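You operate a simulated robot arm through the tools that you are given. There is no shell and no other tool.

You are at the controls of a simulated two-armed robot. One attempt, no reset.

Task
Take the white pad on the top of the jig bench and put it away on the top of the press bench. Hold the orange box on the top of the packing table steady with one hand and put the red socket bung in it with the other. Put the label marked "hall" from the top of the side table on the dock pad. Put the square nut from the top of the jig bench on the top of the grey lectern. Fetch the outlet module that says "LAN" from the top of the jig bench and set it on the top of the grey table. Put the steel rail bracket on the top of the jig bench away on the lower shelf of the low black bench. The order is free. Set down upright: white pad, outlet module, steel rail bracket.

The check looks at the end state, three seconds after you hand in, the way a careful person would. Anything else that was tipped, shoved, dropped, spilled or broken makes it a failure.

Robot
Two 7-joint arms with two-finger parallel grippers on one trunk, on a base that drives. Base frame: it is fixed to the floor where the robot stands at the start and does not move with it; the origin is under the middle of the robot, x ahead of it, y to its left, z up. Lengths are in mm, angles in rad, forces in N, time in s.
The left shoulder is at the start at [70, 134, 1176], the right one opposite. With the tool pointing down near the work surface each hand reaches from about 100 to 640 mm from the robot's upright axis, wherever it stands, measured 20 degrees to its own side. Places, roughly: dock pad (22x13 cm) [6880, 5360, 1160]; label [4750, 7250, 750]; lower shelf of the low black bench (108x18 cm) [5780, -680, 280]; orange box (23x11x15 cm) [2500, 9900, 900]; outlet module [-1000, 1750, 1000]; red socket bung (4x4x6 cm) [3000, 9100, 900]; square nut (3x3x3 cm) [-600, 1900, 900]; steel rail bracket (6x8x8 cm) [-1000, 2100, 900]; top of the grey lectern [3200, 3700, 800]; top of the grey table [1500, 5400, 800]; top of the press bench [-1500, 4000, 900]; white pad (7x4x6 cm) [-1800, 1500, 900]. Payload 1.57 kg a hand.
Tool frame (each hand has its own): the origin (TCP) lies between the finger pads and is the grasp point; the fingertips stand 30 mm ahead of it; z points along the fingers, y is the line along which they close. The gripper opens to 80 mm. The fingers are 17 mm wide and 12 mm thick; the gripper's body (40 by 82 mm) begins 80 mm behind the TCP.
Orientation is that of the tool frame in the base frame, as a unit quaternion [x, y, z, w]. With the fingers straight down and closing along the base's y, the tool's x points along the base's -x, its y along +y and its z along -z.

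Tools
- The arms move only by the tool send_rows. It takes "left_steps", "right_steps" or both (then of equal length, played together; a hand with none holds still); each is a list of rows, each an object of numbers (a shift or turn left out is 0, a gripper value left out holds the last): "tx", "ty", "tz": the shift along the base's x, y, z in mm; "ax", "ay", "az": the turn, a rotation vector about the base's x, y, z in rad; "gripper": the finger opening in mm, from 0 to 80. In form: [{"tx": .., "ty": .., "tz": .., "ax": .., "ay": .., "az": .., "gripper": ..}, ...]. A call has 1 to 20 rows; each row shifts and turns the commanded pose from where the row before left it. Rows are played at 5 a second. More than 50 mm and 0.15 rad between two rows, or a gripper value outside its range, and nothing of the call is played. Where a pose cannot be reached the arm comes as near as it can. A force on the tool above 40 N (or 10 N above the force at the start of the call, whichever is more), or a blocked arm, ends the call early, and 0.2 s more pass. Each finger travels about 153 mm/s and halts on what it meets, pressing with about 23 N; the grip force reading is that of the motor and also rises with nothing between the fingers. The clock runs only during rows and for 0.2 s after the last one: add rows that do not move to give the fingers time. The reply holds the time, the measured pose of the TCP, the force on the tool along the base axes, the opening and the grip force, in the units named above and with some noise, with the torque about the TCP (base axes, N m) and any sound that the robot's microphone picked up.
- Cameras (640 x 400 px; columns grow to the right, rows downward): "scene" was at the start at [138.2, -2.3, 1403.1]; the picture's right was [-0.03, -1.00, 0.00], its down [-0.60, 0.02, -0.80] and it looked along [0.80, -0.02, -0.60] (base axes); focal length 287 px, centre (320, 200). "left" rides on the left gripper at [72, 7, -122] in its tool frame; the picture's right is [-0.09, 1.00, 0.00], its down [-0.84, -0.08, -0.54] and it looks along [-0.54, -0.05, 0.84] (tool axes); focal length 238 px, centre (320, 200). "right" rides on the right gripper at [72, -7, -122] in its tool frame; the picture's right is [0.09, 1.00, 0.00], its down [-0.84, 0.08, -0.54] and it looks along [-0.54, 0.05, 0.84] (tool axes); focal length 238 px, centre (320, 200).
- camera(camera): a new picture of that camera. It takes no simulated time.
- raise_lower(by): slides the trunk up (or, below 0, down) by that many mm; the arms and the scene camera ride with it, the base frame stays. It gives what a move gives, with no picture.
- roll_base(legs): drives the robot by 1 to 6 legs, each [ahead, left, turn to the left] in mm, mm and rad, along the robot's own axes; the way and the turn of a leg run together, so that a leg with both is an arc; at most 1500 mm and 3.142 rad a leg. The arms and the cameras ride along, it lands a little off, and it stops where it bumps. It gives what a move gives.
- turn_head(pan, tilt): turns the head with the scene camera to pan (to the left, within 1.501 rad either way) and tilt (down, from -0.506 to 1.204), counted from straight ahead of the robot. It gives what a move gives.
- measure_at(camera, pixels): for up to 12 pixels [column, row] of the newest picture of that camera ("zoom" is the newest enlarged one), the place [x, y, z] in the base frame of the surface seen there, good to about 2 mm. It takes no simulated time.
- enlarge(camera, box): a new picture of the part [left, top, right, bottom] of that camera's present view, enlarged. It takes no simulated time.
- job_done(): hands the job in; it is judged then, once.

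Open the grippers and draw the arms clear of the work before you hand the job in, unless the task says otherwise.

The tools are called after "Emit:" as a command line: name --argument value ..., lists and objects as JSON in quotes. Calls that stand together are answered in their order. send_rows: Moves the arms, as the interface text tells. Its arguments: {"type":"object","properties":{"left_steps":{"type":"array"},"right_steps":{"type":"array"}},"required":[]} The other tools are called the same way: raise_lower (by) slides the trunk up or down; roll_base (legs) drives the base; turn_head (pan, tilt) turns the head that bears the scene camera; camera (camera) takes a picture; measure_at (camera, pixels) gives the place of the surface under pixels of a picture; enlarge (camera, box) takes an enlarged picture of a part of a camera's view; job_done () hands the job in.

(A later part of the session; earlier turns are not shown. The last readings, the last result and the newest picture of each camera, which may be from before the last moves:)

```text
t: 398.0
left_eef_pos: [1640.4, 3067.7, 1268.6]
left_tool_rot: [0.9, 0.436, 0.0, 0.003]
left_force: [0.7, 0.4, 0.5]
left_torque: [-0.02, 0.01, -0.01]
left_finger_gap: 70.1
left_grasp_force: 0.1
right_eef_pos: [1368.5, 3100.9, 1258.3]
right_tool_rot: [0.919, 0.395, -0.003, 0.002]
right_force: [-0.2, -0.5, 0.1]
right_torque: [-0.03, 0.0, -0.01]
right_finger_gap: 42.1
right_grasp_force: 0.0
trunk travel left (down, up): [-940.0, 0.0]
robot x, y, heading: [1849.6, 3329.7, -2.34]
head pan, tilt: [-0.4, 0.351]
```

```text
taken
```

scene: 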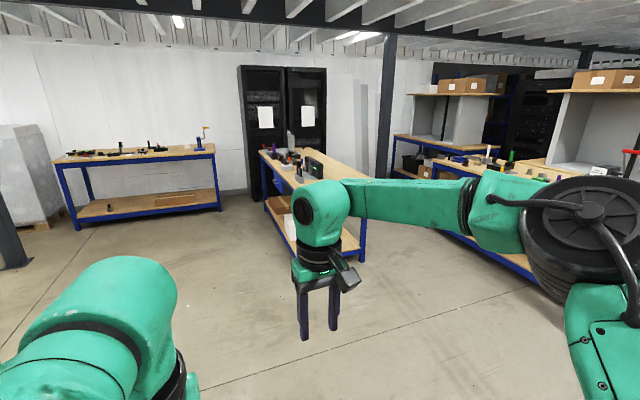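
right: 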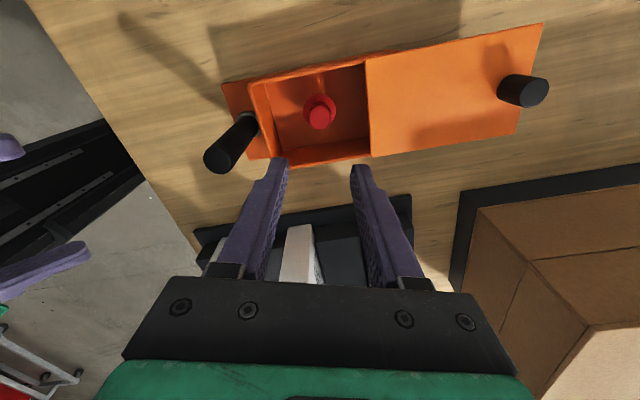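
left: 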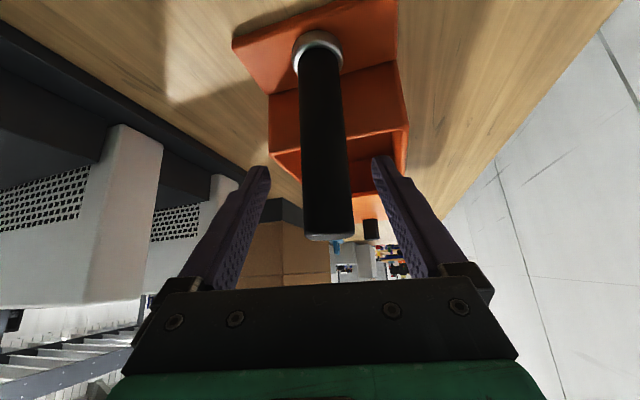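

I drive to the mouth of the aisle between the jig bench and the press bench and look down it.

Emit:
roll_base --legs '[[0, 0, -0.8], [1350, 0, 0], [0, 0, 0.78]]'

Emit:
turn_head --pan -0.2 --tilt 0.45

Emit:
camera --camera "scene"

```text
t: 408.9
left_eef_pos: [290.0, 3104.8, 1268.5]
left_tool_rot: [0.908, 0.418, 0.002, 0.005]
left_force: [0.0, 0.0, -0.8]
left_torque: [0.0, 0.0, 0.01]
left_finger_gap: 69.9
left_grasp_force: 0.1
right_eef_pos: [21.1, 3148.9, 1257.1]
right_tool_rot: [0.927, 0.376, -0.002, 0.002]
right_force: [-0.2, 0.1, 0.0]
right_torque: [0.02, 0.0, 0.01]
right_finger_gap: 42.0
right_grasp_force: 0.1
trunk travel left (down, up): [-940.0, 0.0]
robot x, y, heading: [504.7, 3357.9, -2.38]
head pan, tilt: [-0.4, 0.351]
```

```text
t: 409.6
left_eef_pos: [290.4, 3104.4, 1268.2]
left_tool_rot: [0.909, 0.417, 0.001, 0.003]
left_force: [0.4, -0.8, -0.7]
left_torque: [-0.02, 0.01, 0.01]
left_finger_gap: 69.8
left_grasp_force: 0.0
right_eef_pos: [19.8, 3147.8, 1257.1]
right_tool_rot: [0.926, 0.377, -0.002, 0.002]
right_force: [0.6, -0.2, -0.3]
right_torque: [0.04, -0.05, 0.02]
right_finger_gap: 41.9
right_grasp_force: 0.0
trunk travel left (down, up): [-940.0, 0.0]
robot x, y, heading: [506.8, 3356.3, -2.38]
head pan, tilt: [-0.201, 0.45]
```

```text
taken
```

scene: 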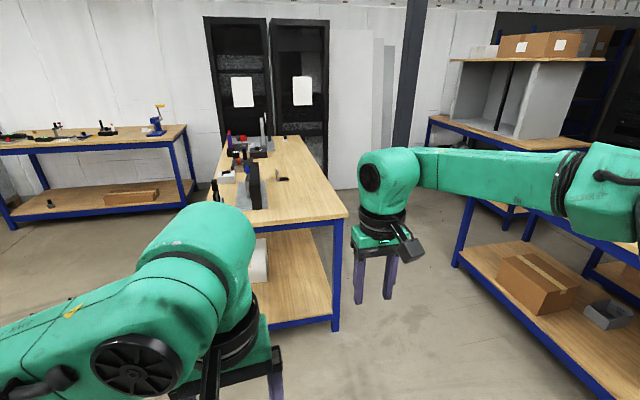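

I see the aisle: jig bench at left, press bench on the right, a pillar at (405,150) further back. I measure the aisle's bounds.

Emit:
measure_at --camera "scene" --pixels '[[347, 212], [310, 150], [335, 330], [460, 265], [475, 190], [405, 200], [398, 148], [300, 138], [283, 178], [600, 350], [440, 300], [345, 180]]'

```text
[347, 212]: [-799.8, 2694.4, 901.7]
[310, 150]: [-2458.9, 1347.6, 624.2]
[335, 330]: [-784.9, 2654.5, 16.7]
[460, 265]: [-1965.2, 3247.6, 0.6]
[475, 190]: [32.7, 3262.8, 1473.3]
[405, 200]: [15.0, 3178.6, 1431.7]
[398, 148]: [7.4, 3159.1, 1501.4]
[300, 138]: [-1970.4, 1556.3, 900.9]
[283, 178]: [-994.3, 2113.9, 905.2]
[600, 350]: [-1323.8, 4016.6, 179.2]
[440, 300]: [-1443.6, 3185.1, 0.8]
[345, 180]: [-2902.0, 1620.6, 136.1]
```

The back edge of the jig bench starts at (-800,2694). I shift right into the aisle's middle and advance.

Emit:
roll_base --legs '[[0, -900, 0], [900, 0, 0]]'

Emit:
turn_head --pan 0.0 --tilt 0.5

Emit:
camera --camera "scene"

```text
t: 418.6
left_eef_pos: [-968.7, 3127.9, 1268.8]
left_tool_rot: [0.907, 0.421, 0.001, 0.004]
left_force: [0.5, -0.4, -1.0]
left_torque: [-0.03, -0.01, 0.01]
left_finger_gap: 70.0
left_grasp_force: 0.1
right_eef_pos: [-1237.5, 3169.6, 1257.5]
right_tool_rot: [0.925, 0.379, -0.004, 0.003]
right_force: [0.3, 0.3, -0.5]
right_torque: [-0.02, 0.01, 0.01]
right_finger_gap: 41.8
right_grasp_force: 0.0
trunk travel left (down, up): [-940.0, 0.0]
robot x, y, heading: [-755.4, 3380.7, -2.372]
head pan, tilt: [-0.201, 0.45]
```

```text
t: 419.3
left_eef_pos: [-969.2, 3127.1, 1269.3]
left_tool_rot: [0.907, 0.42, 0.001, 0.003]
left_force: [-0.8, -0.5, -1.0]
left_torque: [0.0, 0.02, 0.0]
left_finger_gap: 70.2
left_grasp_force: 0.0
right_eef_pos: [-1238.9, 3169.3, 1257.4]
right_tool_rot: [0.926, 0.379, -0.002, 0.003]
right_force: [0.5, 0.3, 0.5]
right_torque: [0.0, 0.02, 0.01]
right_finger_gap: 42.0
right_grasp_force: 0.0
trunk travel left (down, up): [-940.0, 0.0]
robot x, y, heading: [-753.2, 3379.1, -2.371]
head pan, tilt: [0.0, 0.499]
```

```text
taken
```

scene: 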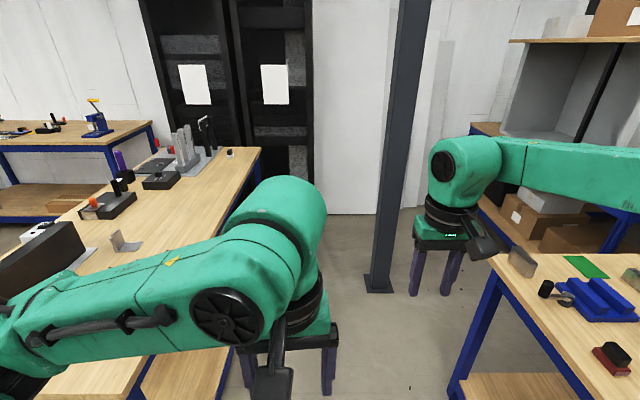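

I see the white pad at (230,153) and the bracket at (125,243); the pillar foot is at (380,285). I measure them.

Emit:
measure_at --camera "scene" --pixels '[[370, 285], [400, 285], [260, 152], [230, 152], [125, 245], [490, 300], [495, 255], [230, 320], [455, 395], [545, 330], [118, 235], [600, 270]]'

Emit:
enlarge --camera "scene" --box '[90, 110, 270, 270]'

```text
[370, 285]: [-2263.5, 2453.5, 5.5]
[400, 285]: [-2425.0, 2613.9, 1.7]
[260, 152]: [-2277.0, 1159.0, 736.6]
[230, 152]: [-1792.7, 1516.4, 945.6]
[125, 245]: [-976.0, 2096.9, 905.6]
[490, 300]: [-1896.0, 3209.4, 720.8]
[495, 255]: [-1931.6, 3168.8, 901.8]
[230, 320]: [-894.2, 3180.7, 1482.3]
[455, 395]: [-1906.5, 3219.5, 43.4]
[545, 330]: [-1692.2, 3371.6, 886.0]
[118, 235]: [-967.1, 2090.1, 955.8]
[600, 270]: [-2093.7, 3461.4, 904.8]
```

```text
2.50 times, centred on (180, 190) of scene
```

zoom: 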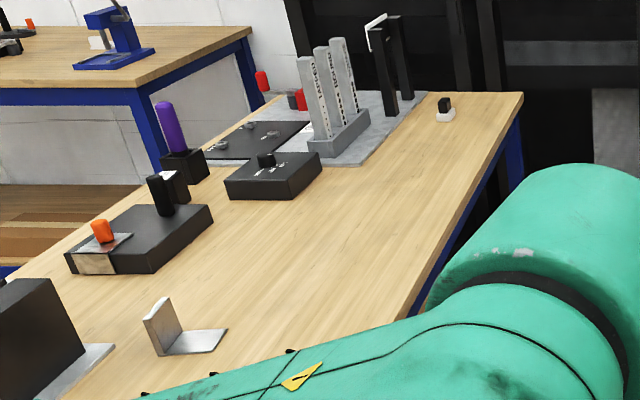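

Layout is clear: pad near the bench's far back corner, ~167 mm from the back edge; pillar well outside my lane if I stay near the bench. I shift 80 mm left, drive along, and turn to face the bench.

Emit:
roll_base --legs '[[0, 80, 0], [1400, 0, 0], [455, 0, 0], [0, 0, 1.571]]'

Emit:
turn_head --pan -0.2 --tilt 0.8

Emit:
camera --camera "scene"

```text
t: 433.0
left_eef_pos: [-1745.8, 1831.0, 1268.5]
left_tool_rot: [0.34, 0.94, 0.003, 0.002]
left_force: [0.3, 0.5, -0.2]
left_torque: [0.0, 0.01, -0.05]
left_finger_gap: 70.1
left_grasp_force: 0.1
right_eef_pos: [-1784.4, 1560.7, 1257.2]
right_tool_rot: [0.382, 0.924, 0.0, 0.004]
right_force: [-0.5, 0.4, 0.2]
right_torque: [0.03, -0.01, -0.02]
right_finger_gap: 42.0
right_grasp_force: 0.1
trunk travel left (down, up): [-940.0, 0.0]
robot x, y, heading: [-2001.8, 2043.7, -0.79]
head pan, tilt: [0.0, 0.499]
```

```text
t: 433.8
left_eef_pos: [-1744.1, 1830.9, 1268.8]
left_tool_rot: [0.34, 0.941, 0.003, 0.002]
left_force: [-0.9, 0.2, -0.2]
left_torque: [0.0, 0.0, -0.01]
left_finger_gap: 70.2
left_grasp_force: 0.1
right_eef_pos: [-1784.4, 1559.7, 1257.9]
right_tool_rot: [0.381, 0.925, 0.0, 0.003]
right_force: [0.2, -0.2, 0.3]
right_torque: [-0.03, 0.0, 0.01]
right_finger_gap: 42.0
right_grasp_force: 0.1
trunk travel left (down, up): [-940.0, 0.0]
robot x, y, heading: [-2001.3, 2039.0, -0.793]
head pan, tilt: [-0.201, 0.799]
```

```text
taken
```

scene: 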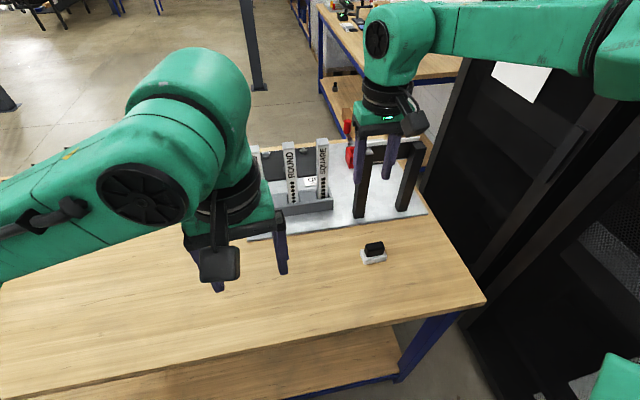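

Pad at (374,252): white base with a black top. The black cabinets on the right are fairly near; I measure both.

Emit:
enlarge --camera "scene" --box '[340, 225, 410, 275]'

Emit:
measure_at --camera "scene" --pixels '[[480, 300], [470, 160], [530, 360], [560, 120], [240, 375], [385, 150], [410, 150]]'

```text
8.00 times, centred on (375, 250) of scene
```

zoom: 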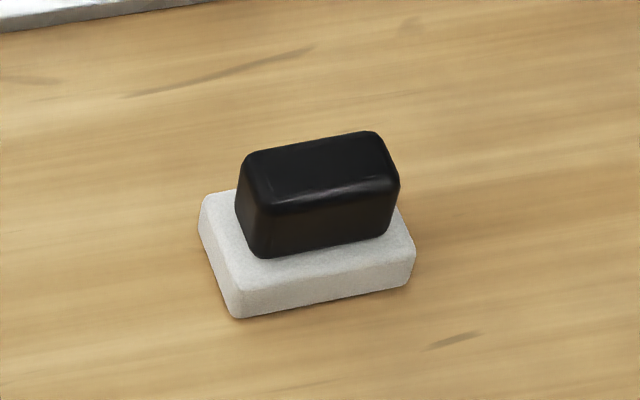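

```text
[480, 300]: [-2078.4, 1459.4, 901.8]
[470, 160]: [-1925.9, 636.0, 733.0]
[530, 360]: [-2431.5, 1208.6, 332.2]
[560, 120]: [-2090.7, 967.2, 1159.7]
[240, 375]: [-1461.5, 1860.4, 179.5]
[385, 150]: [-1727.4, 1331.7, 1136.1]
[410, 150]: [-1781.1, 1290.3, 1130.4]
```

Emit:
measure_at --camera "zoom" --pixels '[[260, 160], [375, 140], [390, 185], [265, 195], [320, 165], [205, 200], [240, 310], [410, 275], [400, 210], [265, 250], [385, 230]]'

```text
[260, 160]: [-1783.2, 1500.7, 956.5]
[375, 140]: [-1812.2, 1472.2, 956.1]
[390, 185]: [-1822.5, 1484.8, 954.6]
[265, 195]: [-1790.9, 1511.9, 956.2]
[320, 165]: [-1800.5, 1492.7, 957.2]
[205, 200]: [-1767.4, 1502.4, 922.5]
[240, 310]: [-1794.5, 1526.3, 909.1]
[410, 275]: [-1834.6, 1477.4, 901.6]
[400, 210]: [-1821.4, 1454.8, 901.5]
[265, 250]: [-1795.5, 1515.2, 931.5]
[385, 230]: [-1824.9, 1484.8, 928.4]
```

The pad's black top block is ~45×20 mm, centred (-1802,1492.5), top z 957, long side along my lateral axis. I roll 90 mm closer and lower the trunk.

Emit:
roll_base --legs '[[90, 0, 0]]'

Emit:
raise_lower --by -170

Emit:
camera --camera "right"

```text
t: 434.9
left_eef_pos: [-1688.0, 1774.3, 1270.2]
left_tool_rot: [0.341, 0.94, 0.002, 0.005]
left_force: [-0.9, 0.8, -0.4]
left_torque: [-0.03, -0.04, 0.03]
left_finger_gap: 70.1
left_grasp_force: 0.2
right_eef_pos: [-1729.6, 1503.1, 1261.9]
right_tool_rot: [0.382, 0.924, -0.002, 0.008]
right_force: [-0.6, 0.3, 0.1]
right_torque: [-0.06, -0.08, 0.01]
right_finger_gap: 42.2
right_grasp_force: 0.1
trunk travel left (down, up): [-940.0, 0.0]
robot x, y, heading: [-1939.0, 1979.6, -0.794]
head pan, tilt: [-0.201, 0.799]
```

```text
t: 436.8
left_eef_pos: [-1681.7, 1767.4, 1097.0]
left_tool_rot: [0.341, 0.94, 0.003, 0.002]
left_force: [0.3, -0.1, 0.4]
left_torque: [-0.01, 0.01, -0.01]
left_finger_gap: 70.0
left_grasp_force: 0.1
right_eef_pos: [-1722.2, 1497.9, 1087.3]
right_tool_rot: [0.383, 0.924, -0.001, 0.004]
right_force: [-1.3, -0.2, -0.1]
right_torque: [-0.02, 0.01, -0.04]
right_finger_gap: 42.0
right_grasp_force: 0.0
trunk travel left (down, up): [-770.0, 170.0]
robot x, y, heading: [-1938.1, 1977.7, -0.796]
head pan, tilt: [-0.201, 0.799]
```

```text
taken
```

right: 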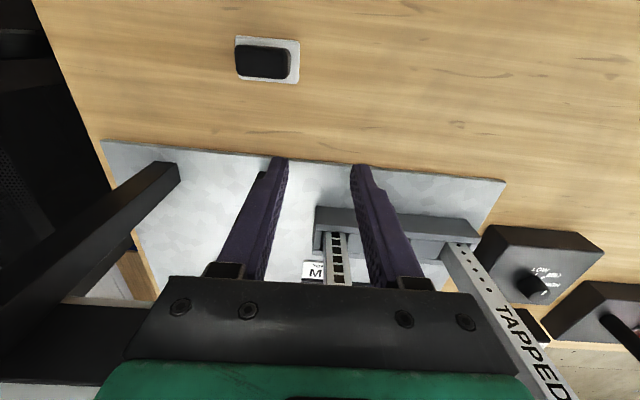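

The pad shows at (265,60) in the right camera. I measure its top, then move over it.

Emit:
measure_at --camera "right" --pixels '[[238, 46], [289, 51], [265, 60], [240, 74], [285, 78]]'

Emit:
send_rows --right_steps '[{"tx": -26.5, "ty": -2, "gripper": 74}, {"tx": -26.5, "ty": -2}, {"tx": -26.8, "ty": -1.4}, {"tz": -30}, {}]'

Emit:
camera --camera "right"

```text
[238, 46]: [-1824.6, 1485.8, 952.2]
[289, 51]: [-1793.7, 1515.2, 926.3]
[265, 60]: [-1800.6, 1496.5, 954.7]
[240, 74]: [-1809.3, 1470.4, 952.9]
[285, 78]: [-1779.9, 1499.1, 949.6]
```

```text
t: 438.0
left_eef_pos: [-1682.2, 1767.6, 1099.6]
left_tool_rot: [0.341, 0.94, 0.004, 0.002]
left_force: [0.4, 0.2, -0.4]
left_torque: [0.02, -0.02, -0.01]
left_finger_gap: 70.2
left_grasp_force: 0.1
right_eef_pos: [-1805.0, 1491.9, 1058.3]
right_tool_rot: [0.382, 0.924, 0.0, 0.003]
right_force: [0.0, 0.2, -0.7]
right_torque: [0.0, -0.02, -0.01]
right_finger_gap: 74.3
right_grasp_force: 0.0
trunk travel left (down, up): [-770.0, 170.0]
robot x, y, heading: [-1937.7, 1979.4, -0.797]
head pan, tilt: [-0.201, 0.799]
```

```text
taken
```

right: 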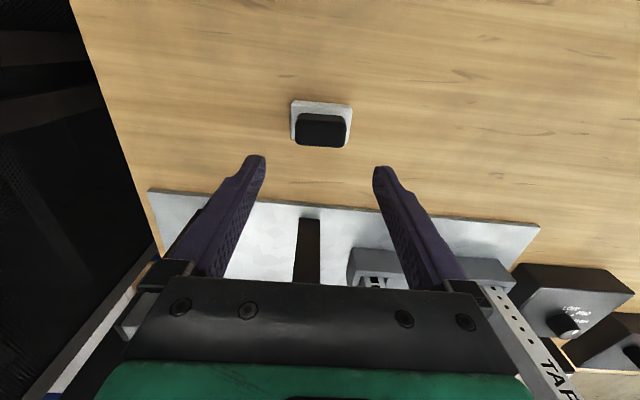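

Aligned within a few mm ((322,132) vs expected (320,137)). I descend to z≈960 and close.

Emit:
send_rows --right_steps '[{"tz": -40, "tx": -1, "ty": 2}, {"tz": -40}, {"tz": -18}, {}, {"gripper": 56}, {"gripper": 48}, {"gripper": 42}, {"gripper": 30}, {"gripper": 30}, {}]'

Emit:
camera --camera "right"

```text
t: 440.2
left_eef_pos: [-1682.5, 1766.0, 1098.1]
left_tool_rot: [0.341, 0.94, 0.003, 0.001]
left_force: [0.9, 0.1, 0.2]
left_torque: [-0.01, 0.0, -0.01]
left_finger_gap: 70.0
left_grasp_force: 0.0
right_eef_pos: [-1804.1, 1492.0, 959.1]
right_tool_rot: [0.382, 0.924, -0.001, 0.003]
right_force: [0.1, 0.0, -0.6]
right_torque: [-0.01, -0.01, -0.01]
right_finger_gap: 48.9
right_grasp_force: 22.4
trunk travel left (down, up): [-770.0, 170.0]
robot x, y, heading: [-1936.1, 1976.8, -0.791]
head pan, tilt: [-0.201, 0.799]
```

```text
taken
```

right: 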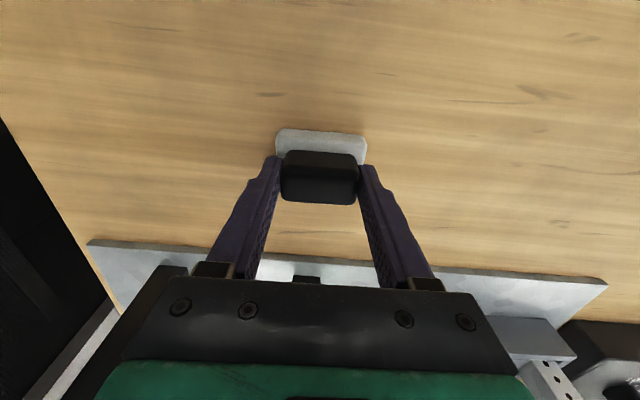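

Pad gripped at its black block (48.9 mm). I lift it and raise the trunk, then slide left along the bench to the bracket.

Emit:
send_rows --right_steps '[{"tz": 30}, {"tz": 40}, {"tz": 40}, {}]'

Emit:
raise_lower --by 170

Emit:
roll_base --legs '[[-60, 0, 0], [0, 640, 0]]'

Emit:
turn_head --pan 0.2 --tilt 0.8

Emit:
camera --camera "scene"

Emit:
camera --camera "right"

```text
t: 441.2
left_eef_pos: [-1681.5, 1767.0, 1097.9]
left_tool_rot: [0.341, 0.94, 0.003, 0.002]
left_force: [-0.6, 0.2, 0.5]
left_torque: [-0.02, 0.03, 0.01]
left_finger_gap: 70.1
left_grasp_force: 0.1
right_eef_pos: [-1803.5, 1490.6, 1068.2]
right_tool_rot: [0.382, 0.924, -0.001, 0.003]
right_force: [0.6, 0.7, -1.0]
right_torque: [0.03, 0.0, 0.02]
right_finger_gap: 49.0
right_grasp_force: 23.0
trunk travel left (down, up): [-770.0, 170.0]
robot x, y, heading: [-1934.9, 1979.0, -0.79]
head pan, tilt: [-0.201, 0.799]
```

```text
t: 443.2
left_eef_pos: [-1681.6, 1765.2, 1268.8]
left_tool_rot: [0.34, 0.94, 0.003, 0.002]
left_force: [0.2, 0.2, -0.6]
left_torque: [-0.02, -0.02, -0.01]
left_finger_gap: 70.1
left_grasp_force: 0.0
right_eef_pos: [-1805.3, 1491.5, 1238.8]
right_tool_rot: [0.382, 0.924, 0.0, 0.003]
right_force: [0.4, 0.6, -0.3]
right_torque: [0.0, -0.01, -0.02]
right_finger_gap: 49.2
right_grasp_force: 23.5
trunk travel left (down, up): [-940.0, 0.0]
robot x, y, heading: [-1934.9, 1982.9, -0.789]
head pan, tilt: [-0.201, 0.799]
```

```text
t: 447.3
left_eef_pos: [-1261.1, 2262.8, 1268.4]
left_tool_rot: [0.34, 0.941, 0.004, 0.002]
left_force: [0.0, -0.5, 0.1]
left_torque: [0.01, -0.02, 0.0]
left_finger_gap: 70.1
left_grasp_force: 0.2
right_eef_pos: [-1382.7, 1987.1, 1239.4]
right_tool_rot: [0.381, 0.924, 0.0, 0.004]
right_force: [0.5, -0.4, -1.5]
right_torque: [0.01, -0.01, -0.03]
right_finger_gap: 49.4
right_grasp_force: 22.9
trunk travel left (down, up): [-940.0, 0.0]
robot x, y, heading: [-1518.1, 2473.2, -0.79]
head pan, tilt: [-0.201, 0.799]
```

```text
t: 448.2
left_eef_pos: [-1261.8, 2264.5, 1267.6]
left_tool_rot: [0.339, 0.941, 0.002, 0.002]
left_force: [-0.6, -0.1, 0.2]
left_torque: [-0.03, -0.02, 0.02]
left_finger_gap: 69.7
left_grasp_force: 0.1
right_eef_pos: [-1382.4, 1988.9, 1239.3]
right_tool_rot: [0.381, 0.925, -0.001, 0.003]
right_force: [0.0, 0.2, -1.0]
right_torque: [0.01, 0.01, 0.0]
right_finger_gap: 49.0
right_grasp_force: 23.1
trunk travel left (down, up): [-940.0, 0.0]
robot x, y, heading: [-1517.9, 2474.9, -0.796]
head pan, tilt: [0.201, 0.799]
```

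```text
taken
```

scene: 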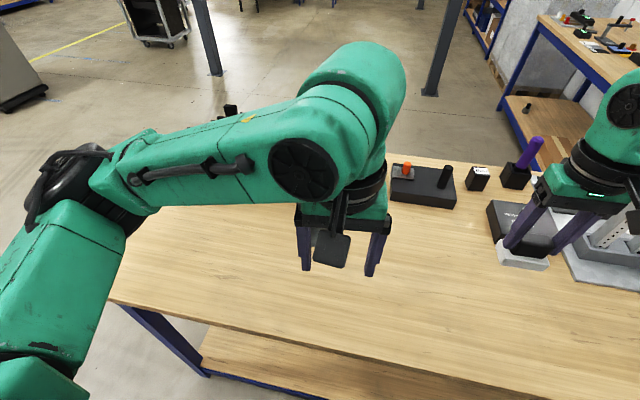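

```text
taken
```

right: 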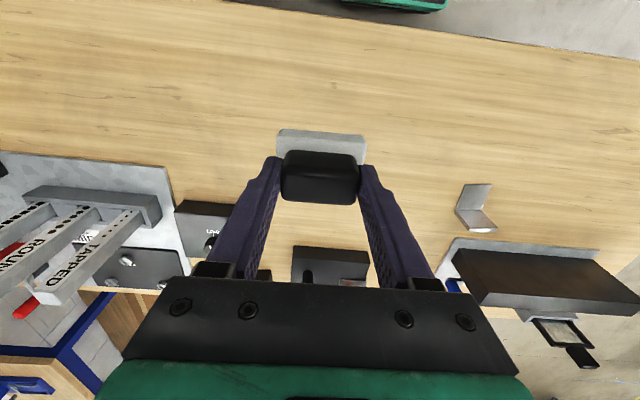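

Pad held. The bracket is at right-image (477,205), an L-shape. I zoom and measure it.

Emit:
enlarge --camera "right" --box '[440, 170, 520, 240]'

```text
5.71 times, centred on (480, 205) of right
```

zoom: 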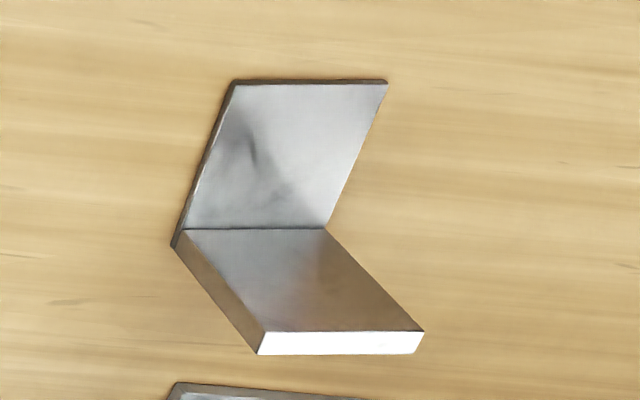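

Emit:
measure_at --camera "zoom" --pixels '[[235, 85], [383, 87], [320, 225], [185, 235], [265, 335], [420, 335], [265, 350], [412, 350], [340, 343], [250, 150]]'

```text
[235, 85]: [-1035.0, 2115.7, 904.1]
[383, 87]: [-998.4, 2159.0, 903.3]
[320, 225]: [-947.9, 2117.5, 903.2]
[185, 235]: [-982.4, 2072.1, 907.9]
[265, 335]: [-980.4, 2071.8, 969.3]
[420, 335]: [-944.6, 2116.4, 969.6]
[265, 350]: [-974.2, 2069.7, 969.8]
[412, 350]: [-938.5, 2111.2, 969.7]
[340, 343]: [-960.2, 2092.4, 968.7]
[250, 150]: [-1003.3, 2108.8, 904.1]
```

The upright plate is ~7 mm thick, 57 mm wide, top z 970, with its foot toward me. I'll clamp it across its thickness (gripper yawed 90°). I check the nearby fan panel's corner.

Emit:
measure_at --camera "right" --pixels '[[463, 280], [445, 262], [455, 252], [590, 252], [470, 302], [540, 270], [350, 255], [305, 275]]'

```text
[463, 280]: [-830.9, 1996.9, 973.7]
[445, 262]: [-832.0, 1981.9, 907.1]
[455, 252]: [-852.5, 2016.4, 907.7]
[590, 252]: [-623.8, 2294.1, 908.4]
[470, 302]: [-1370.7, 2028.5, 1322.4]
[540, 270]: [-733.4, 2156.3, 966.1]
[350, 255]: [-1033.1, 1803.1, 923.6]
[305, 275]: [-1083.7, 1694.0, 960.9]
```

The panel is >110 mm beyond the plate, so there's room. I move right 55 mm and forward 95 mm, then lower the trunk 190 mm.

Emit:
roll_base --legs '[[0, -55, 0], [95, 0, 0]]'

Emit:
raise_lower --by -190

Emit:
send_rows --left_steps '[{"az": 0.14, "tx": 30, "ty": 0}, {"az": 0.14, "tx": 30, "ty": 0}, {"az": 0.14, "tx": 30, "ty": 0}, {"az": 0.14, "tx": 30, "ty": 0}, {"az": 0.14, "tx": 30, "ty": 0}, {"az": 0.14, "tx": 20}, {"az": 0.14, "tx": 20}, {"az": 0.14}, {"az": 0.14}, {"az": 0.14}, {}]'

Emit:
camera --camera "left"

Emit:
camera --camera "scene"

```text
t: 449.9
left_eef_pos: [-1237.0, 2164.1, 1270.4]
left_tool_rot: [0.339, 0.941, 0.001, 0.005]
left_force: [-0.4, -0.2, 0.7]
left_torque: [-0.06, -0.02, 0.01]
left_finger_gap: 69.9
left_grasp_force: 0.0
right_eef_pos: [-1357.1, 1890.2, 1242.4]
right_tool_rot: [0.38, 0.925, -0.004, 0.007]
right_force: [-0.2, 0.3, 0.0]
right_torque: [-0.04, -0.03, -0.02]
right_finger_gap: 48.9
right_grasp_force: 23.2
trunk travel left (down, up): [-940.0, 0.0]
robot x, y, heading: [-1484.5, 2367.7, -0.791]
head pan, tilt: [0.201, 0.799]
```

```text
t: 452.0
left_eef_pos: [-1231.3, 2157.5, 1077.8]
left_tool_rot: [0.339, 0.941, 0.002, 0.002]
left_force: [-0.2, 0.2, 0.1]
left_torque: [-0.03, -0.01, -0.02]
left_finger_gap: 70.1
left_grasp_force: 0.1
right_eef_pos: [-1354.9, 1881.9, 1049.7]
right_tool_rot: [0.381, 0.925, 0.0, 0.003]
right_force: [0.8, 0.3, 0.6]
right_torque: [0.0, 0.0, 0.01]
right_finger_gap: 49.0
right_grasp_force: 22.8
trunk travel left (down, up): [-750.0, 190.0]
robot x, y, heading: [-1489.1, 2369.7, -0.792]
head pan, tilt: [0.201, 0.799]
```

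```text
t: 454.4
left_eef_pos: [-1042.1, 2156.8, 1078.8]
left_tool_rot: [-0.347, 0.938, 0.004, 0.0]
left_force: [-0.2, 0.3, -0.2]
left_torque: [-0.01, -0.02, -0.02]
left_finger_gap: 69.9
left_grasp_force: 0.1
right_eef_pos: [-1353.9, 1882.8, 1049.9]
right_tool_rot: [0.38, 0.925, -0.001, 0.004]
right_force: [-0.9, -0.1, -0.9]
right_torque: [-0.02, 0.01, 0.02]
right_finger_gap: 48.8
right_grasp_force: 22.5
trunk travel left (down, up): [-750.0, 190.0]
robot x, y, heading: [-1487.7, 2371.5, -0.788]
head pan, tilt: [0.201, 0.799]
```

```text
taken
```

left: 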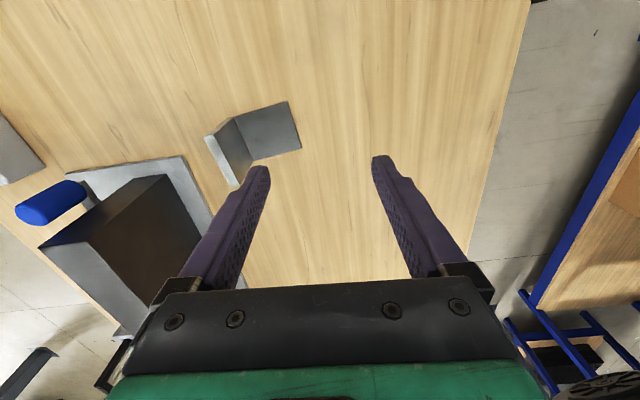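

```text
taken
```

scene: 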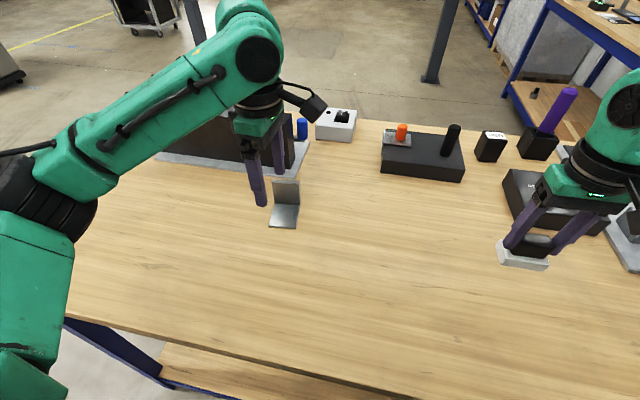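

The yaw works for the left hand. I add 0.185 rad to match the plate, and move over it at z≈1020 (tips above the plate's top).

Emit:
send_rows --left_steps '[{"az": 0.1, "tz": -30}, {"az": 0.085, "tz": -28}, {"tx": 27.5, "ty": -21.5}, {"tx": 27.5, "ty": -21.5}, {"tx": 27.6, "ty": -21.5}, {}]'

Emit:
camera --camera "left"

```text
t: 455.8
left_eef_pos: [-958.8, 2093.1, 1021.7]
left_tool_rot: [-0.432, 0.902, 0.004, 0.0]
left_force: [0.8, 0.6, -0.3]
left_torque: [0.01, 0.0, 0.01]
left_finger_gap: 70.4
left_grasp_force: 0.0
right_eef_pos: [-1355.2, 1881.2, 1049.1]
right_tool_rot: [0.38, 0.925, -0.001, 0.005]
right_force: [-0.3, -0.2, -0.3]
right_torque: [-0.01, 0.0, -0.01]
right_finger_gap: 49.1
right_grasp_force: 22.7
trunk travel left (down, up): [-750.0, 190.0]
robot x, y, heading: [-1488.0, 2363.7, -0.794]
head pan, tilt: [0.201, 0.799]
```

```text
taken
```

left: 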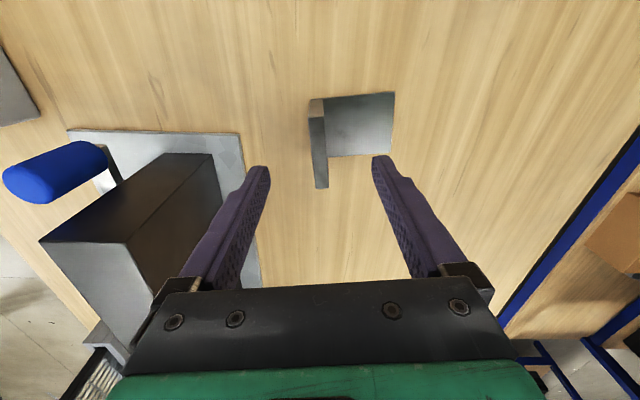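

The plate lies edge-on at column ~319, exactly centred. I descend to z≈955 and close gently.

Emit:
send_rows --left_steps '[{"tz": -30}, {"tz": -22}, {"tz": -14}, {}, {"gripper": 40}, {"gripper": 24}, {"gripper": 16}, {"gripper": 10}, {"gripper": 4}, {"gripper": 0}, {}]'

Emit:
camera --camera "left"

```text
t: 458.2
left_eef_pos: [-960.6, 2091.4, 953.7]
left_tool_rot: [-0.43, 0.903, 0.003, -0.001]
left_force: [1.1, -0.6, 0.4]
left_torque: [-0.06, -0.05, 0.0]
left_finger_gap: 11.8
left_grasp_force: 22.8
right_eef_pos: [-1353.7, 1880.1, 1049.6]
right_tool_rot: [0.381, 0.925, 0.0, 0.004]
right_force: [0.2, -0.2, -0.3]
right_torque: [0.01, 0.0, -0.03]
right_finger_gap: 49.2
right_grasp_force: 22.8
trunk travel left (down, up): [-750.0, 190.0]
robot x, y, heading: [-1485.6, 2370.1, -0.792]
head pan, tilt: [0.201, 0.799]
```

```text
taken
```

left: 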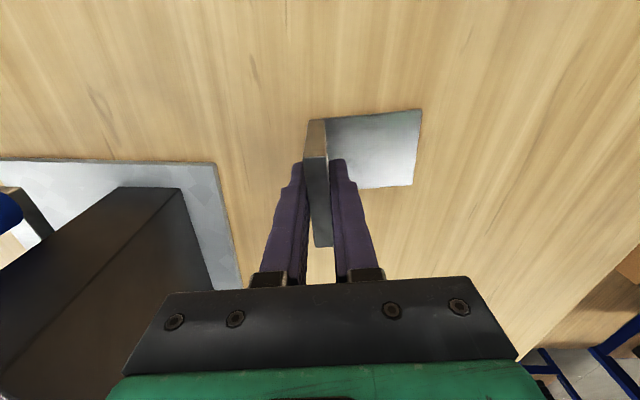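

The bracket is clamped (11.8 mm). I lift it 120 mm and look for slip.

Emit:
send_rows --left_steps '[{"tz": 20}, {"tz": 35}, {"tz": 35}, {"tz": 30}, {}]'

Emit:
camera --camera "left"

Emit:
camera --camera "scene"

```text
t: 459.4
left_eef_pos: [-959.9, 2093.6, 1074.3]
left_tool_rot: [-0.431, 0.902, 0.004, 0.0]
left_force: [-0.3, -0.4, -1.9]
left_torque: [-0.03, 0.02, -0.03]
left_finger_gap: 11.6
left_grasp_force: 22.7
right_eef_pos: [-1353.5, 1880.3, 1048.5]
right_tool_rot: [0.38, 0.925, -0.001, 0.004]
right_force: [-0.3, 0.1, -1.6]
right_torque: [-0.04, -0.02, 0.0]
right_finger_gap: 49.0
right_grasp_force: 22.9
trunk travel left (down, up): [-750.0, 190.0]
robot x, y, heading: [-1490.0, 2368.8, -0.792]
head pan, tilt: [0.201, 0.799]
```

```text
taken
```

left: 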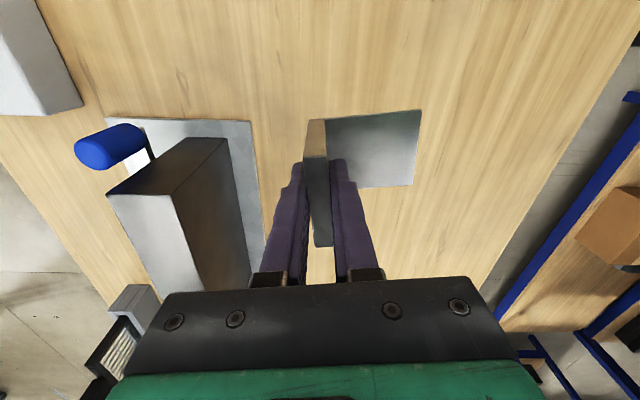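

```text
taken
```

scene: 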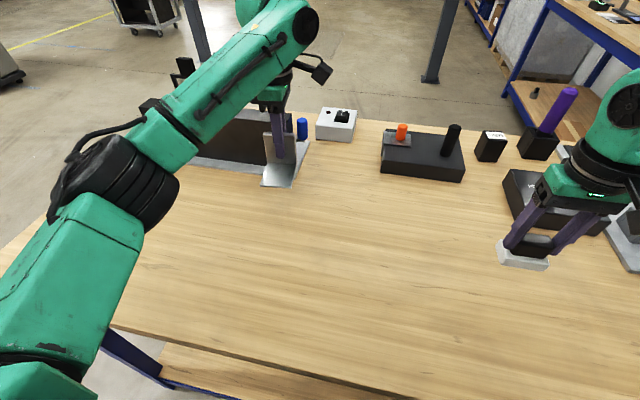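

Bracket held steadily. I retract it toward me, raise the trunk, back into the aisle and turn around to the press bench.

Emit:
send_rows --left_steps '[{"tx": -32, "ty": 32}, {"tx": -32, "ty": 32}, {"tx": -32, "ty": 32}, {"tx": -32, "ty": 32}, {}]'

Emit:
raise_lower --by 190

Emit:
roll_base --legs '[[-290, 0, 0], [0, 450, 0], [0, 0, 1.57], [0, 0, 1.57]]'

Emit:
turn_head --pan 0.0 --tilt 0.6

Emit:
camera --camera "scene"

```text
t: 460.6
left_eef_pos: [-1088.4, 2219.3, 1073.7]
left_tool_rot: [-0.431, 0.902, 0.004, -0.001]
left_force: [0.2, -0.4, -1.3]
left_torque: [0.02, -0.02, 0.01]
left_finger_gap: 11.7
left_grasp_force: 22.7
right_eef_pos: [-1354.1, 1879.6, 1048.0]
right_tool_rot: [0.38, 0.925, -0.001, 0.004]
right_force: [-0.9, 0.8, -0.3]
right_torque: [0.01, -0.03, 0.0]
right_finger_gap: 48.9
right_grasp_force: 23.2
trunk travel left (down, up): [-750.0, 190.0]
robot x, y, heading: [-1487.3, 2368.0, -0.79]
head pan, tilt: [0.201, 0.799]
```

```text
t: 462.6
left_eef_pos: [-1087.7, 2219.1, 1264.2]
left_tool_rot: [-0.431, 0.902, 0.003, -0.001]
left_force: [0.3, 0.2, -1.9]
left_torque: [0.01, -0.03, -0.02]
left_finger_gap: 12.1
left_grasp_force: 22.9
right_eef_pos: [-1353.0, 1881.5, 1238.4]
right_tool_rot: [0.38, 0.925, -0.001, 0.004]
right_force: [-0.5, 0.3, 0.3]
right_torque: [0.0, -0.02, -0.01]
right_finger_gap: 49.3
right_grasp_force: 22.7
trunk travel left (down, up): [-940.0, 0.0]
robot x, y, heading: [-1490.5, 2367.8, -0.794]
head pan, tilt: [0.201, 0.799]
```

```text
t: 474.7
left_eef_pos: [-1770.9, 3033.1, 1264.3]
left_tool_rot: [0.898, 0.44, 0.0, 0.003]
left_force: [-0.2, 0.1, -1.4]
left_torque: [0.02, -0.02, -0.01]
left_finger_gap: 11.7
left_grasp_force: 23.0
right_eef_pos: [-1513.0, 3376.6, 1239.0]
right_tool_rot: [0.929, -0.37, -0.005, 0.0]
right_force: [0.7, -0.5, -0.4]
right_torque: [-0.02, -0.01, 0.03]
right_finger_gap: 49.1
right_grasp_force: 23.3
trunk travel left (down, up): [-940.0, 0.0]
robot x, y, heading: [-1366.8, 2892.1, 2.368]
head pan, tilt: [0.201, 0.799]
```

```text
t: 475.4
left_eef_pos: [-1771.6, 3032.8, 1264.3]
left_tool_rot: [0.898, 0.441, 0.0, 0.004]
left_force: [0.1, -0.4, -1.0]
left_torque: [0.01, 0.02, 0.0]
left_finger_gap: 11.5
left_grasp_force: 22.8
right_eef_pos: [-1512.2, 3377.5, 1238.8]
right_tool_rot: [0.929, -0.37, -0.003, 0.0]
right_force: [0.4, -0.3, -0.6]
right_torque: [0.01, 0.01, -0.02]
right_finger_gap: 48.8
right_grasp_force: 22.8
trunk travel left (down, up): [-940.0, 0.0]
robot x, y, heading: [-1370.4, 2890.5, 2.369]
head pan, tilt: [0.0, 0.6]
```

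```text
taken
```

scene: 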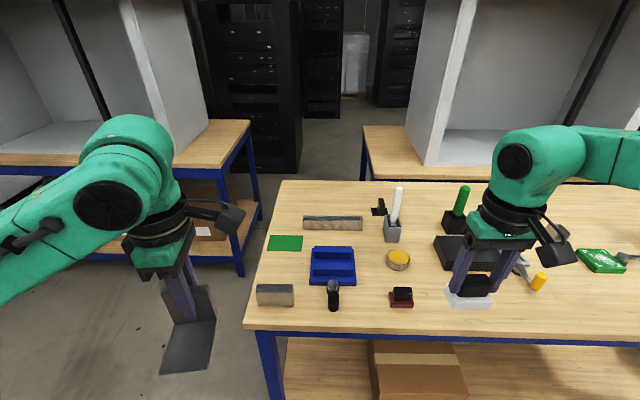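

The press bench is in front, with small parts on it. I zoom for a free spot and measure.

Emit:
enlarge --camera "scene" --box '[240, 170, 640, 350]'

Emit:
measure_at --camera "scene" --pixels '[[360, 300], [370, 320], [440, 320], [560, 320], [600, 310], [300, 325], [250, 325], [400, 297], [333, 295], [540, 283], [600, 262], [350, 265]]'

```text
1.60 times, centred on (440, 260) of scene
```

zoom: 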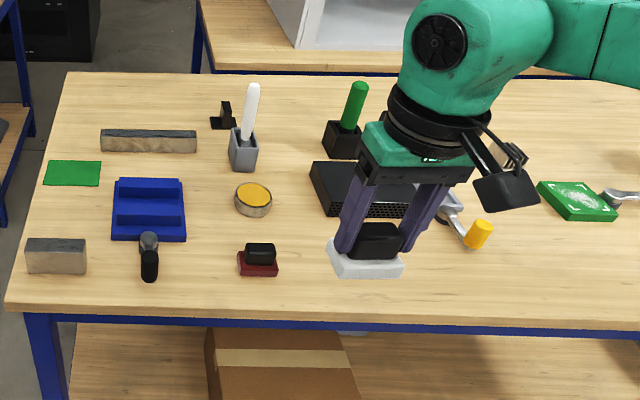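

```text
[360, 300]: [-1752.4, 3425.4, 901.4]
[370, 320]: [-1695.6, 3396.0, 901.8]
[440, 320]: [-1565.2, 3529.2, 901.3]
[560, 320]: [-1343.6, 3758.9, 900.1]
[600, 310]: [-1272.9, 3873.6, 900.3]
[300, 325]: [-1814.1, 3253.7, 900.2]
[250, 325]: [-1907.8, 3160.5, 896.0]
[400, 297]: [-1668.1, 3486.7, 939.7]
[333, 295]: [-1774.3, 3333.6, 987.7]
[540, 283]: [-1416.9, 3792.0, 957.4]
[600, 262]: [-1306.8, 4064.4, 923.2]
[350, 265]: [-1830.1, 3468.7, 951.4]
```

I choose a free spot at about (-1530,3640), between the red pad and the crank. I move right 200 mm and forward 180 mm, and take a closer look.

Emit:
roll_base --legs '[[0, -200, 0], [180, 0, 0]]'

Emit:
turn_head --pan -0.3 --tilt 0.85

Emit:
camera --camera "scene"

Emit:
camera --camera "right"

```text
t: 478.1
left_eef_pos: [-1755.4, 3296.5, 1266.4]
left_tool_rot: [0.897, 0.442, 0.0, 0.002]
left_force: [0.9, 0.3, -0.9]
left_torque: [-0.02, 0.03, 0.03]
left_finger_gap: 11.6
left_grasp_force: 23.4
right_eef_pos: [-1499.6, 3640.1, 1239.9]
right_tool_rot: [0.929, -0.369, -0.006, -0.001]
right_force: [1.1, -1.2, -0.9]
right_torque: [0.05, 0.03, 0.02]
right_finger_gap: 49.2
right_grasp_force: 22.8
trunk travel left (down, up): [-940.0, 0.0]
robot x, y, heading: [-1358.7, 3157.8, 2.376]
head pan, tilt: [0.0, 0.6]
```

```text
t: 478.9
left_eef_pos: [-1760.3, 3299.4, 1265.2]
left_tool_rot: [0.897, 0.442, 0.0, 0.004]
left_force: [0.2, -0.2, -2.2]
left_torque: [0.0, 0.01, -0.03]
left_finger_gap: 11.7
left_grasp_force: 22.8
right_eef_pos: [-1502.5, 3643.2, 1238.8]
right_tool_rot: [0.929, -0.371, -0.004, -0.001]
right_force: [0.4, 0.1, -0.5]
right_torque: [0.0, 0.0, 0.0]
right_finger_gap: 49.2
right_grasp_force: 22.9
trunk travel left (down, up): [-940.0, 0.0]
robot x, y, heading: [-1354.3, 3158.4, 2.372]
head pan, tilt: [-0.3, 0.85]
```

```text
taken
```

scene: 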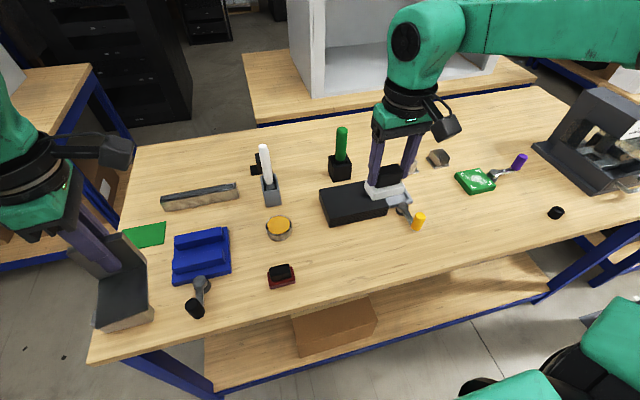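

```text
taken
```

right: 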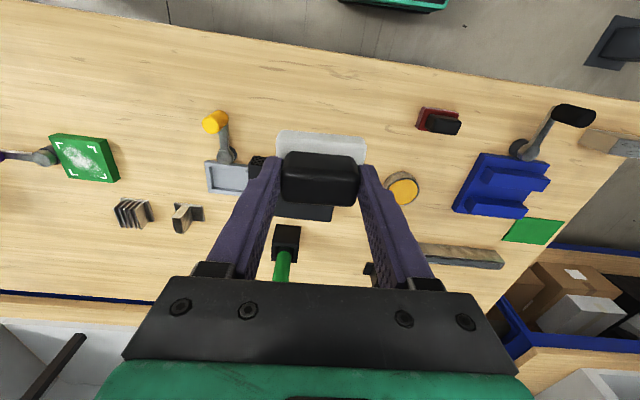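

Directly under the hand, (320,95) in the right view, is a free area. I measure the neighbours around it.

Emit:
measure_at --camera "right" --pixels '[[320, 95], [320, 125], [262, 160], [290, 212], [215, 125], [425, 120], [320, 40], [232, 160]]'

Emit:
measure_at --camera "scene" --pixels '[[330, 222], [386, 212], [325, 195], [350, 240], [418, 222], [280, 275], [380, 290], [370, 245]]'

```text
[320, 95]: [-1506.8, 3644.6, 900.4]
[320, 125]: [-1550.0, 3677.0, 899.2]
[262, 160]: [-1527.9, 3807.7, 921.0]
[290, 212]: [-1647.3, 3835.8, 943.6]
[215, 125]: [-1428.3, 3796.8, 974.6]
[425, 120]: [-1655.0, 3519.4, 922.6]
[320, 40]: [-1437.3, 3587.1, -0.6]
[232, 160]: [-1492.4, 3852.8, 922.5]
```

```text
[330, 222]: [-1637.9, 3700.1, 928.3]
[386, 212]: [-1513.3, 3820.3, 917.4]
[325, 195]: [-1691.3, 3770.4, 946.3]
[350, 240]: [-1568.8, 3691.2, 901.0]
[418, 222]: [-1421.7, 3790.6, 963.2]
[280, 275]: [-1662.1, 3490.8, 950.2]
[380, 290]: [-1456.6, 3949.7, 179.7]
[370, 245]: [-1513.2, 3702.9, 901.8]
```

Spot P=(-1525,3662): ~100 mm from the edge and ~105 mm before the black box. I lower the trunk 140 mm (bracket stays clear), shift over P, and descend.

Emit:
raise_lower --by -140

Emit:
send_rows --right_steps '[{"tx": -22.5, "ty": 19}, {"tz": -45}, {"tz": -45}, {"tz": -30}, {}]'

Emit:
camera --camera "right"

Emit:
camera --camera "scene"

```text
t: 480.6
left_eef_pos: [-1759.3, 3297.8, 1125.3]
left_tool_rot: [0.897, 0.442, 0.001, 0.004]
left_force: [-0.6, 0.9, -1.0]
left_torque: [0.0, 0.03, 0.01]
left_finger_gap: 11.7
left_grasp_force: 22.7
right_eef_pos: [-1501.8, 3642.8, 1098.1]
right_tool_rot: [0.929, -0.37, -0.004, 0.0]
right_force: [0.3, 0.2, -0.3]
right_torque: [0.02, 0.0, 0.01]
right_finger_gap: 49.1
right_grasp_force: 23.6
trunk travel left (down, up): [-800.0, 140.0]
robot x, y, heading: [-1356.1, 3159.1, 2.373]
head pan, tilt: [-0.3, 0.85]
```

```text
t: 481.8
left_eef_pos: [-1760.2, 3298.7, 1124.2]
left_tool_rot: [0.897, 0.442, 0.001, 0.003]
left_force: [-0.4, 0.2, -2.1]
left_torque: [0.0, 0.03, 0.0]
left_finger_gap: 11.8
left_grasp_force: 23.0
right_eef_pos: [-1524.4, 3662.4, 980.1]
right_tool_rot: [0.929, -0.369, -0.004, 0.0]
right_force: [0.2, 0.4, -0.4]
right_torque: [0.02, 0.01, -0.01]
right_finger_gap: 49.1
right_grasp_force: 23.0
trunk travel left (down, up): [-800.0, 140.0]
robot x, y, heading: [-1354.6, 3155.9, 2.377]
head pan, tilt: [-0.3, 0.85]
```

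```text
taken
```

right: 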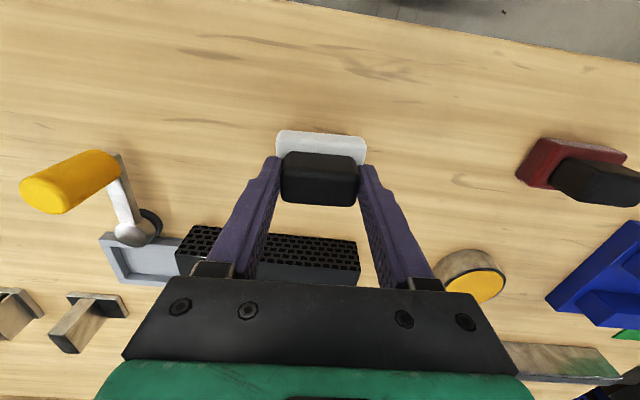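

```text
taken
```

scene: 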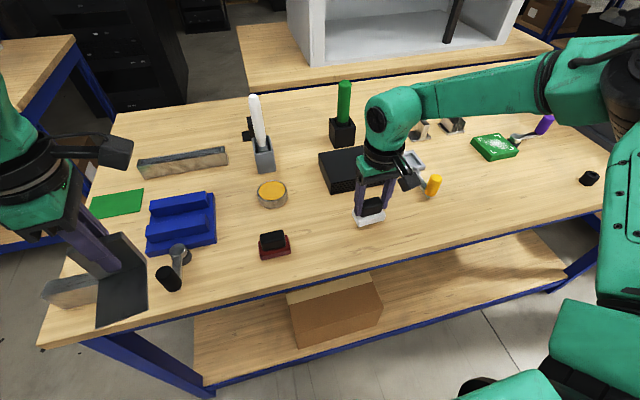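

The spot is clear all round. I lower to contact near z≈958.

Emit:
send_rows --right_steps '[{"tz": -16}, {"tz": -3}, {"tz": -2}, {"tz": -1}, {}]'

```text
t: 483.0
left_eef_pos: [-1758.7, 3297.7, 1126.1]
left_tool_rot: [0.897, 0.443, 0.001, 0.003]
left_force: [1.1, -0.1, -1.5]
left_torque: [0.03, 0.01, 0.0]
left_finger_gap: 11.7
left_grasp_force: 22.7
right_eef_pos: [-1524.9, 3662.0, 957.9]
right_tool_rot: [0.929, -0.37, -0.007, -0.001]
right_force: [1.2, 6.9, 19.2]
right_torque: [0.21, -0.11, 0.03]
right_finger_gap: 49.2
right_grasp_force: 23.5
trunk travel left (down, up): [-800.0, 140.0]
robot x, y, heading: [-1355.0, 3157.7, 2.371]
head pan, tilt: [-0.3, 0.85]
```

Contact (19 N). I ease up a millimetre, open, and rise.

Emit:
send_rows --right_steps '[{"tz": 1.2}, {"gripper": 56}, {"gripper": 64}, {"gripper": 72}, {}, {"tz": 20}, {"tz": 40}, {"tz": 45}, {"tz": 40}, {}]'

Emit:
camera --camera "right"

```text
t: 485.2
left_eef_pos: [-1759.5, 3298.8, 1125.9]
left_tool_rot: [0.897, 0.443, 0.001, 0.003]
left_force: [0.9, -1.0, -1.7]
left_torque: [0.01, 0.01, 0.04]
left_finger_gap: 11.9
left_grasp_force: 23.5
right_eef_pos: [-1523.8, 3661.8, 1103.8]
right_tool_rot: [0.929, -0.371, -0.004, 0.0]
right_force: [0.2, 0.2, -0.1]
right_torque: [0.01, -0.03, 0.01]
right_finger_gap: 72.0
right_grasp_force: 0.0
trunk travel left (down, up): [-800.0, 140.0]
robot x, y, heading: [-1358.3, 3157.7, 2.375]
head pan, tilt: [-0.3, 0.85]
```

```text
taken
```

right: 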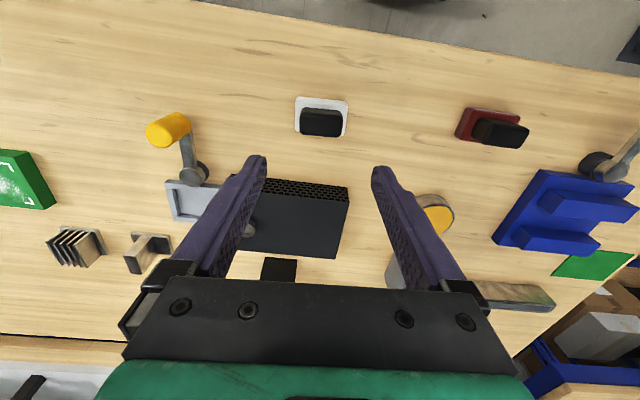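

The white pad stands upright on the press bench. I raise the trunk, back away, and leave the aisle with the bracket.

Emit:
raise_lower --by 140

Emit:
roll_base --legs '[[-250, 0, 0], [0, -700, 0]]'

Emit:
turn_head --pan -1.4 --tilt 0.45

Emit:
camera --camera "scene"

```text
t: 486.8
left_eef_pos: [-1758.7, 3298.7, 1264.8]
left_tool_rot: [0.897, 0.443, 0.0, 0.003]
left_force: [0.5, -0.6, -1.4]
left_torque: [0.04, 0.0, 0.0]
left_finger_gap: 11.7
left_grasp_force: 23.7
right_eef_pos: [-1523.9, 3660.5, 1243.6]
right_tool_rot: [0.929, -0.369, -0.004, 0.0]
right_force: [0.5, -0.3, -0.4]
right_torque: [0.01, -0.01, 0.02]
right_finger_gap: 72.2
right_grasp_force: 0.1
trunk travel left (down, up): [-940.0, 0.0]
robot x, y, heading: [-1353.0, 3158.8, 2.371]
head pan, tilt: [-0.3, 0.85]
```

```text
t: 492.0
left_eef_pos: [-1111.3, 3617.7, 1263.6]
left_tool_rot: [0.894, 0.447, 0.002, 0.003]
left_force: [-0.3, 0.5, -1.3]
left_torque: [0.03, 0.02, 0.06]
left_finger_gap: 11.5
left_grasp_force: 23.5
right_eef_pos: [-878.0, 3983.6, 1244.0]
right_tool_rot: [0.931, -0.364, -0.004, -0.002]
right_force: [0.1, -0.5, 0.4]
right_torque: [0.0, -0.03, 0.02]
right_finger_gap: 72.1
right_grasp_force: 0.0
trunk travel left (down, up): [-940.0, 0.0]
robot x, y, heading: [-705.6, 3484.3, 2.392]
head pan, tilt: [-0.3, 0.85]
```

```text
t: 493.4
left_eef_pos: [-1110.5, 3619.3, 1265.6]
left_tool_rot: [0.895, 0.447, 0.001, 0.004]
left_force: [1.3, -0.4, -2.0]
left_torque: [0.03, 0.03, 0.01]
left_finger_gap: 11.8
left_grasp_force: 22.8
right_eef_pos: [-876.8, 3985.4, 1244.8]
right_tool_rot: [0.931, -0.364, -0.003, -0.001]
right_force: [0.0, 0.5, 0.4]
right_torque: [0.0, 0.02, 0.03]
right_finger_gap: 72.4
right_grasp_force: 0.0
trunk travel left (down, up): [-940.0, 0.0]
robot x, y, heading: [-707.6, 3482.7, 2.382]
head pan, tilt: [-1.4, 0.45]
```

```text
taken
```

scene: 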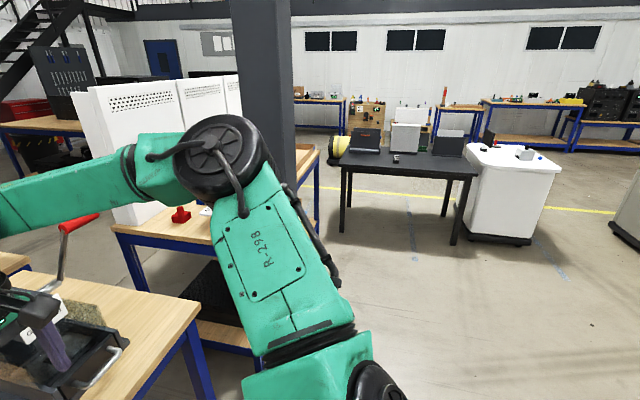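

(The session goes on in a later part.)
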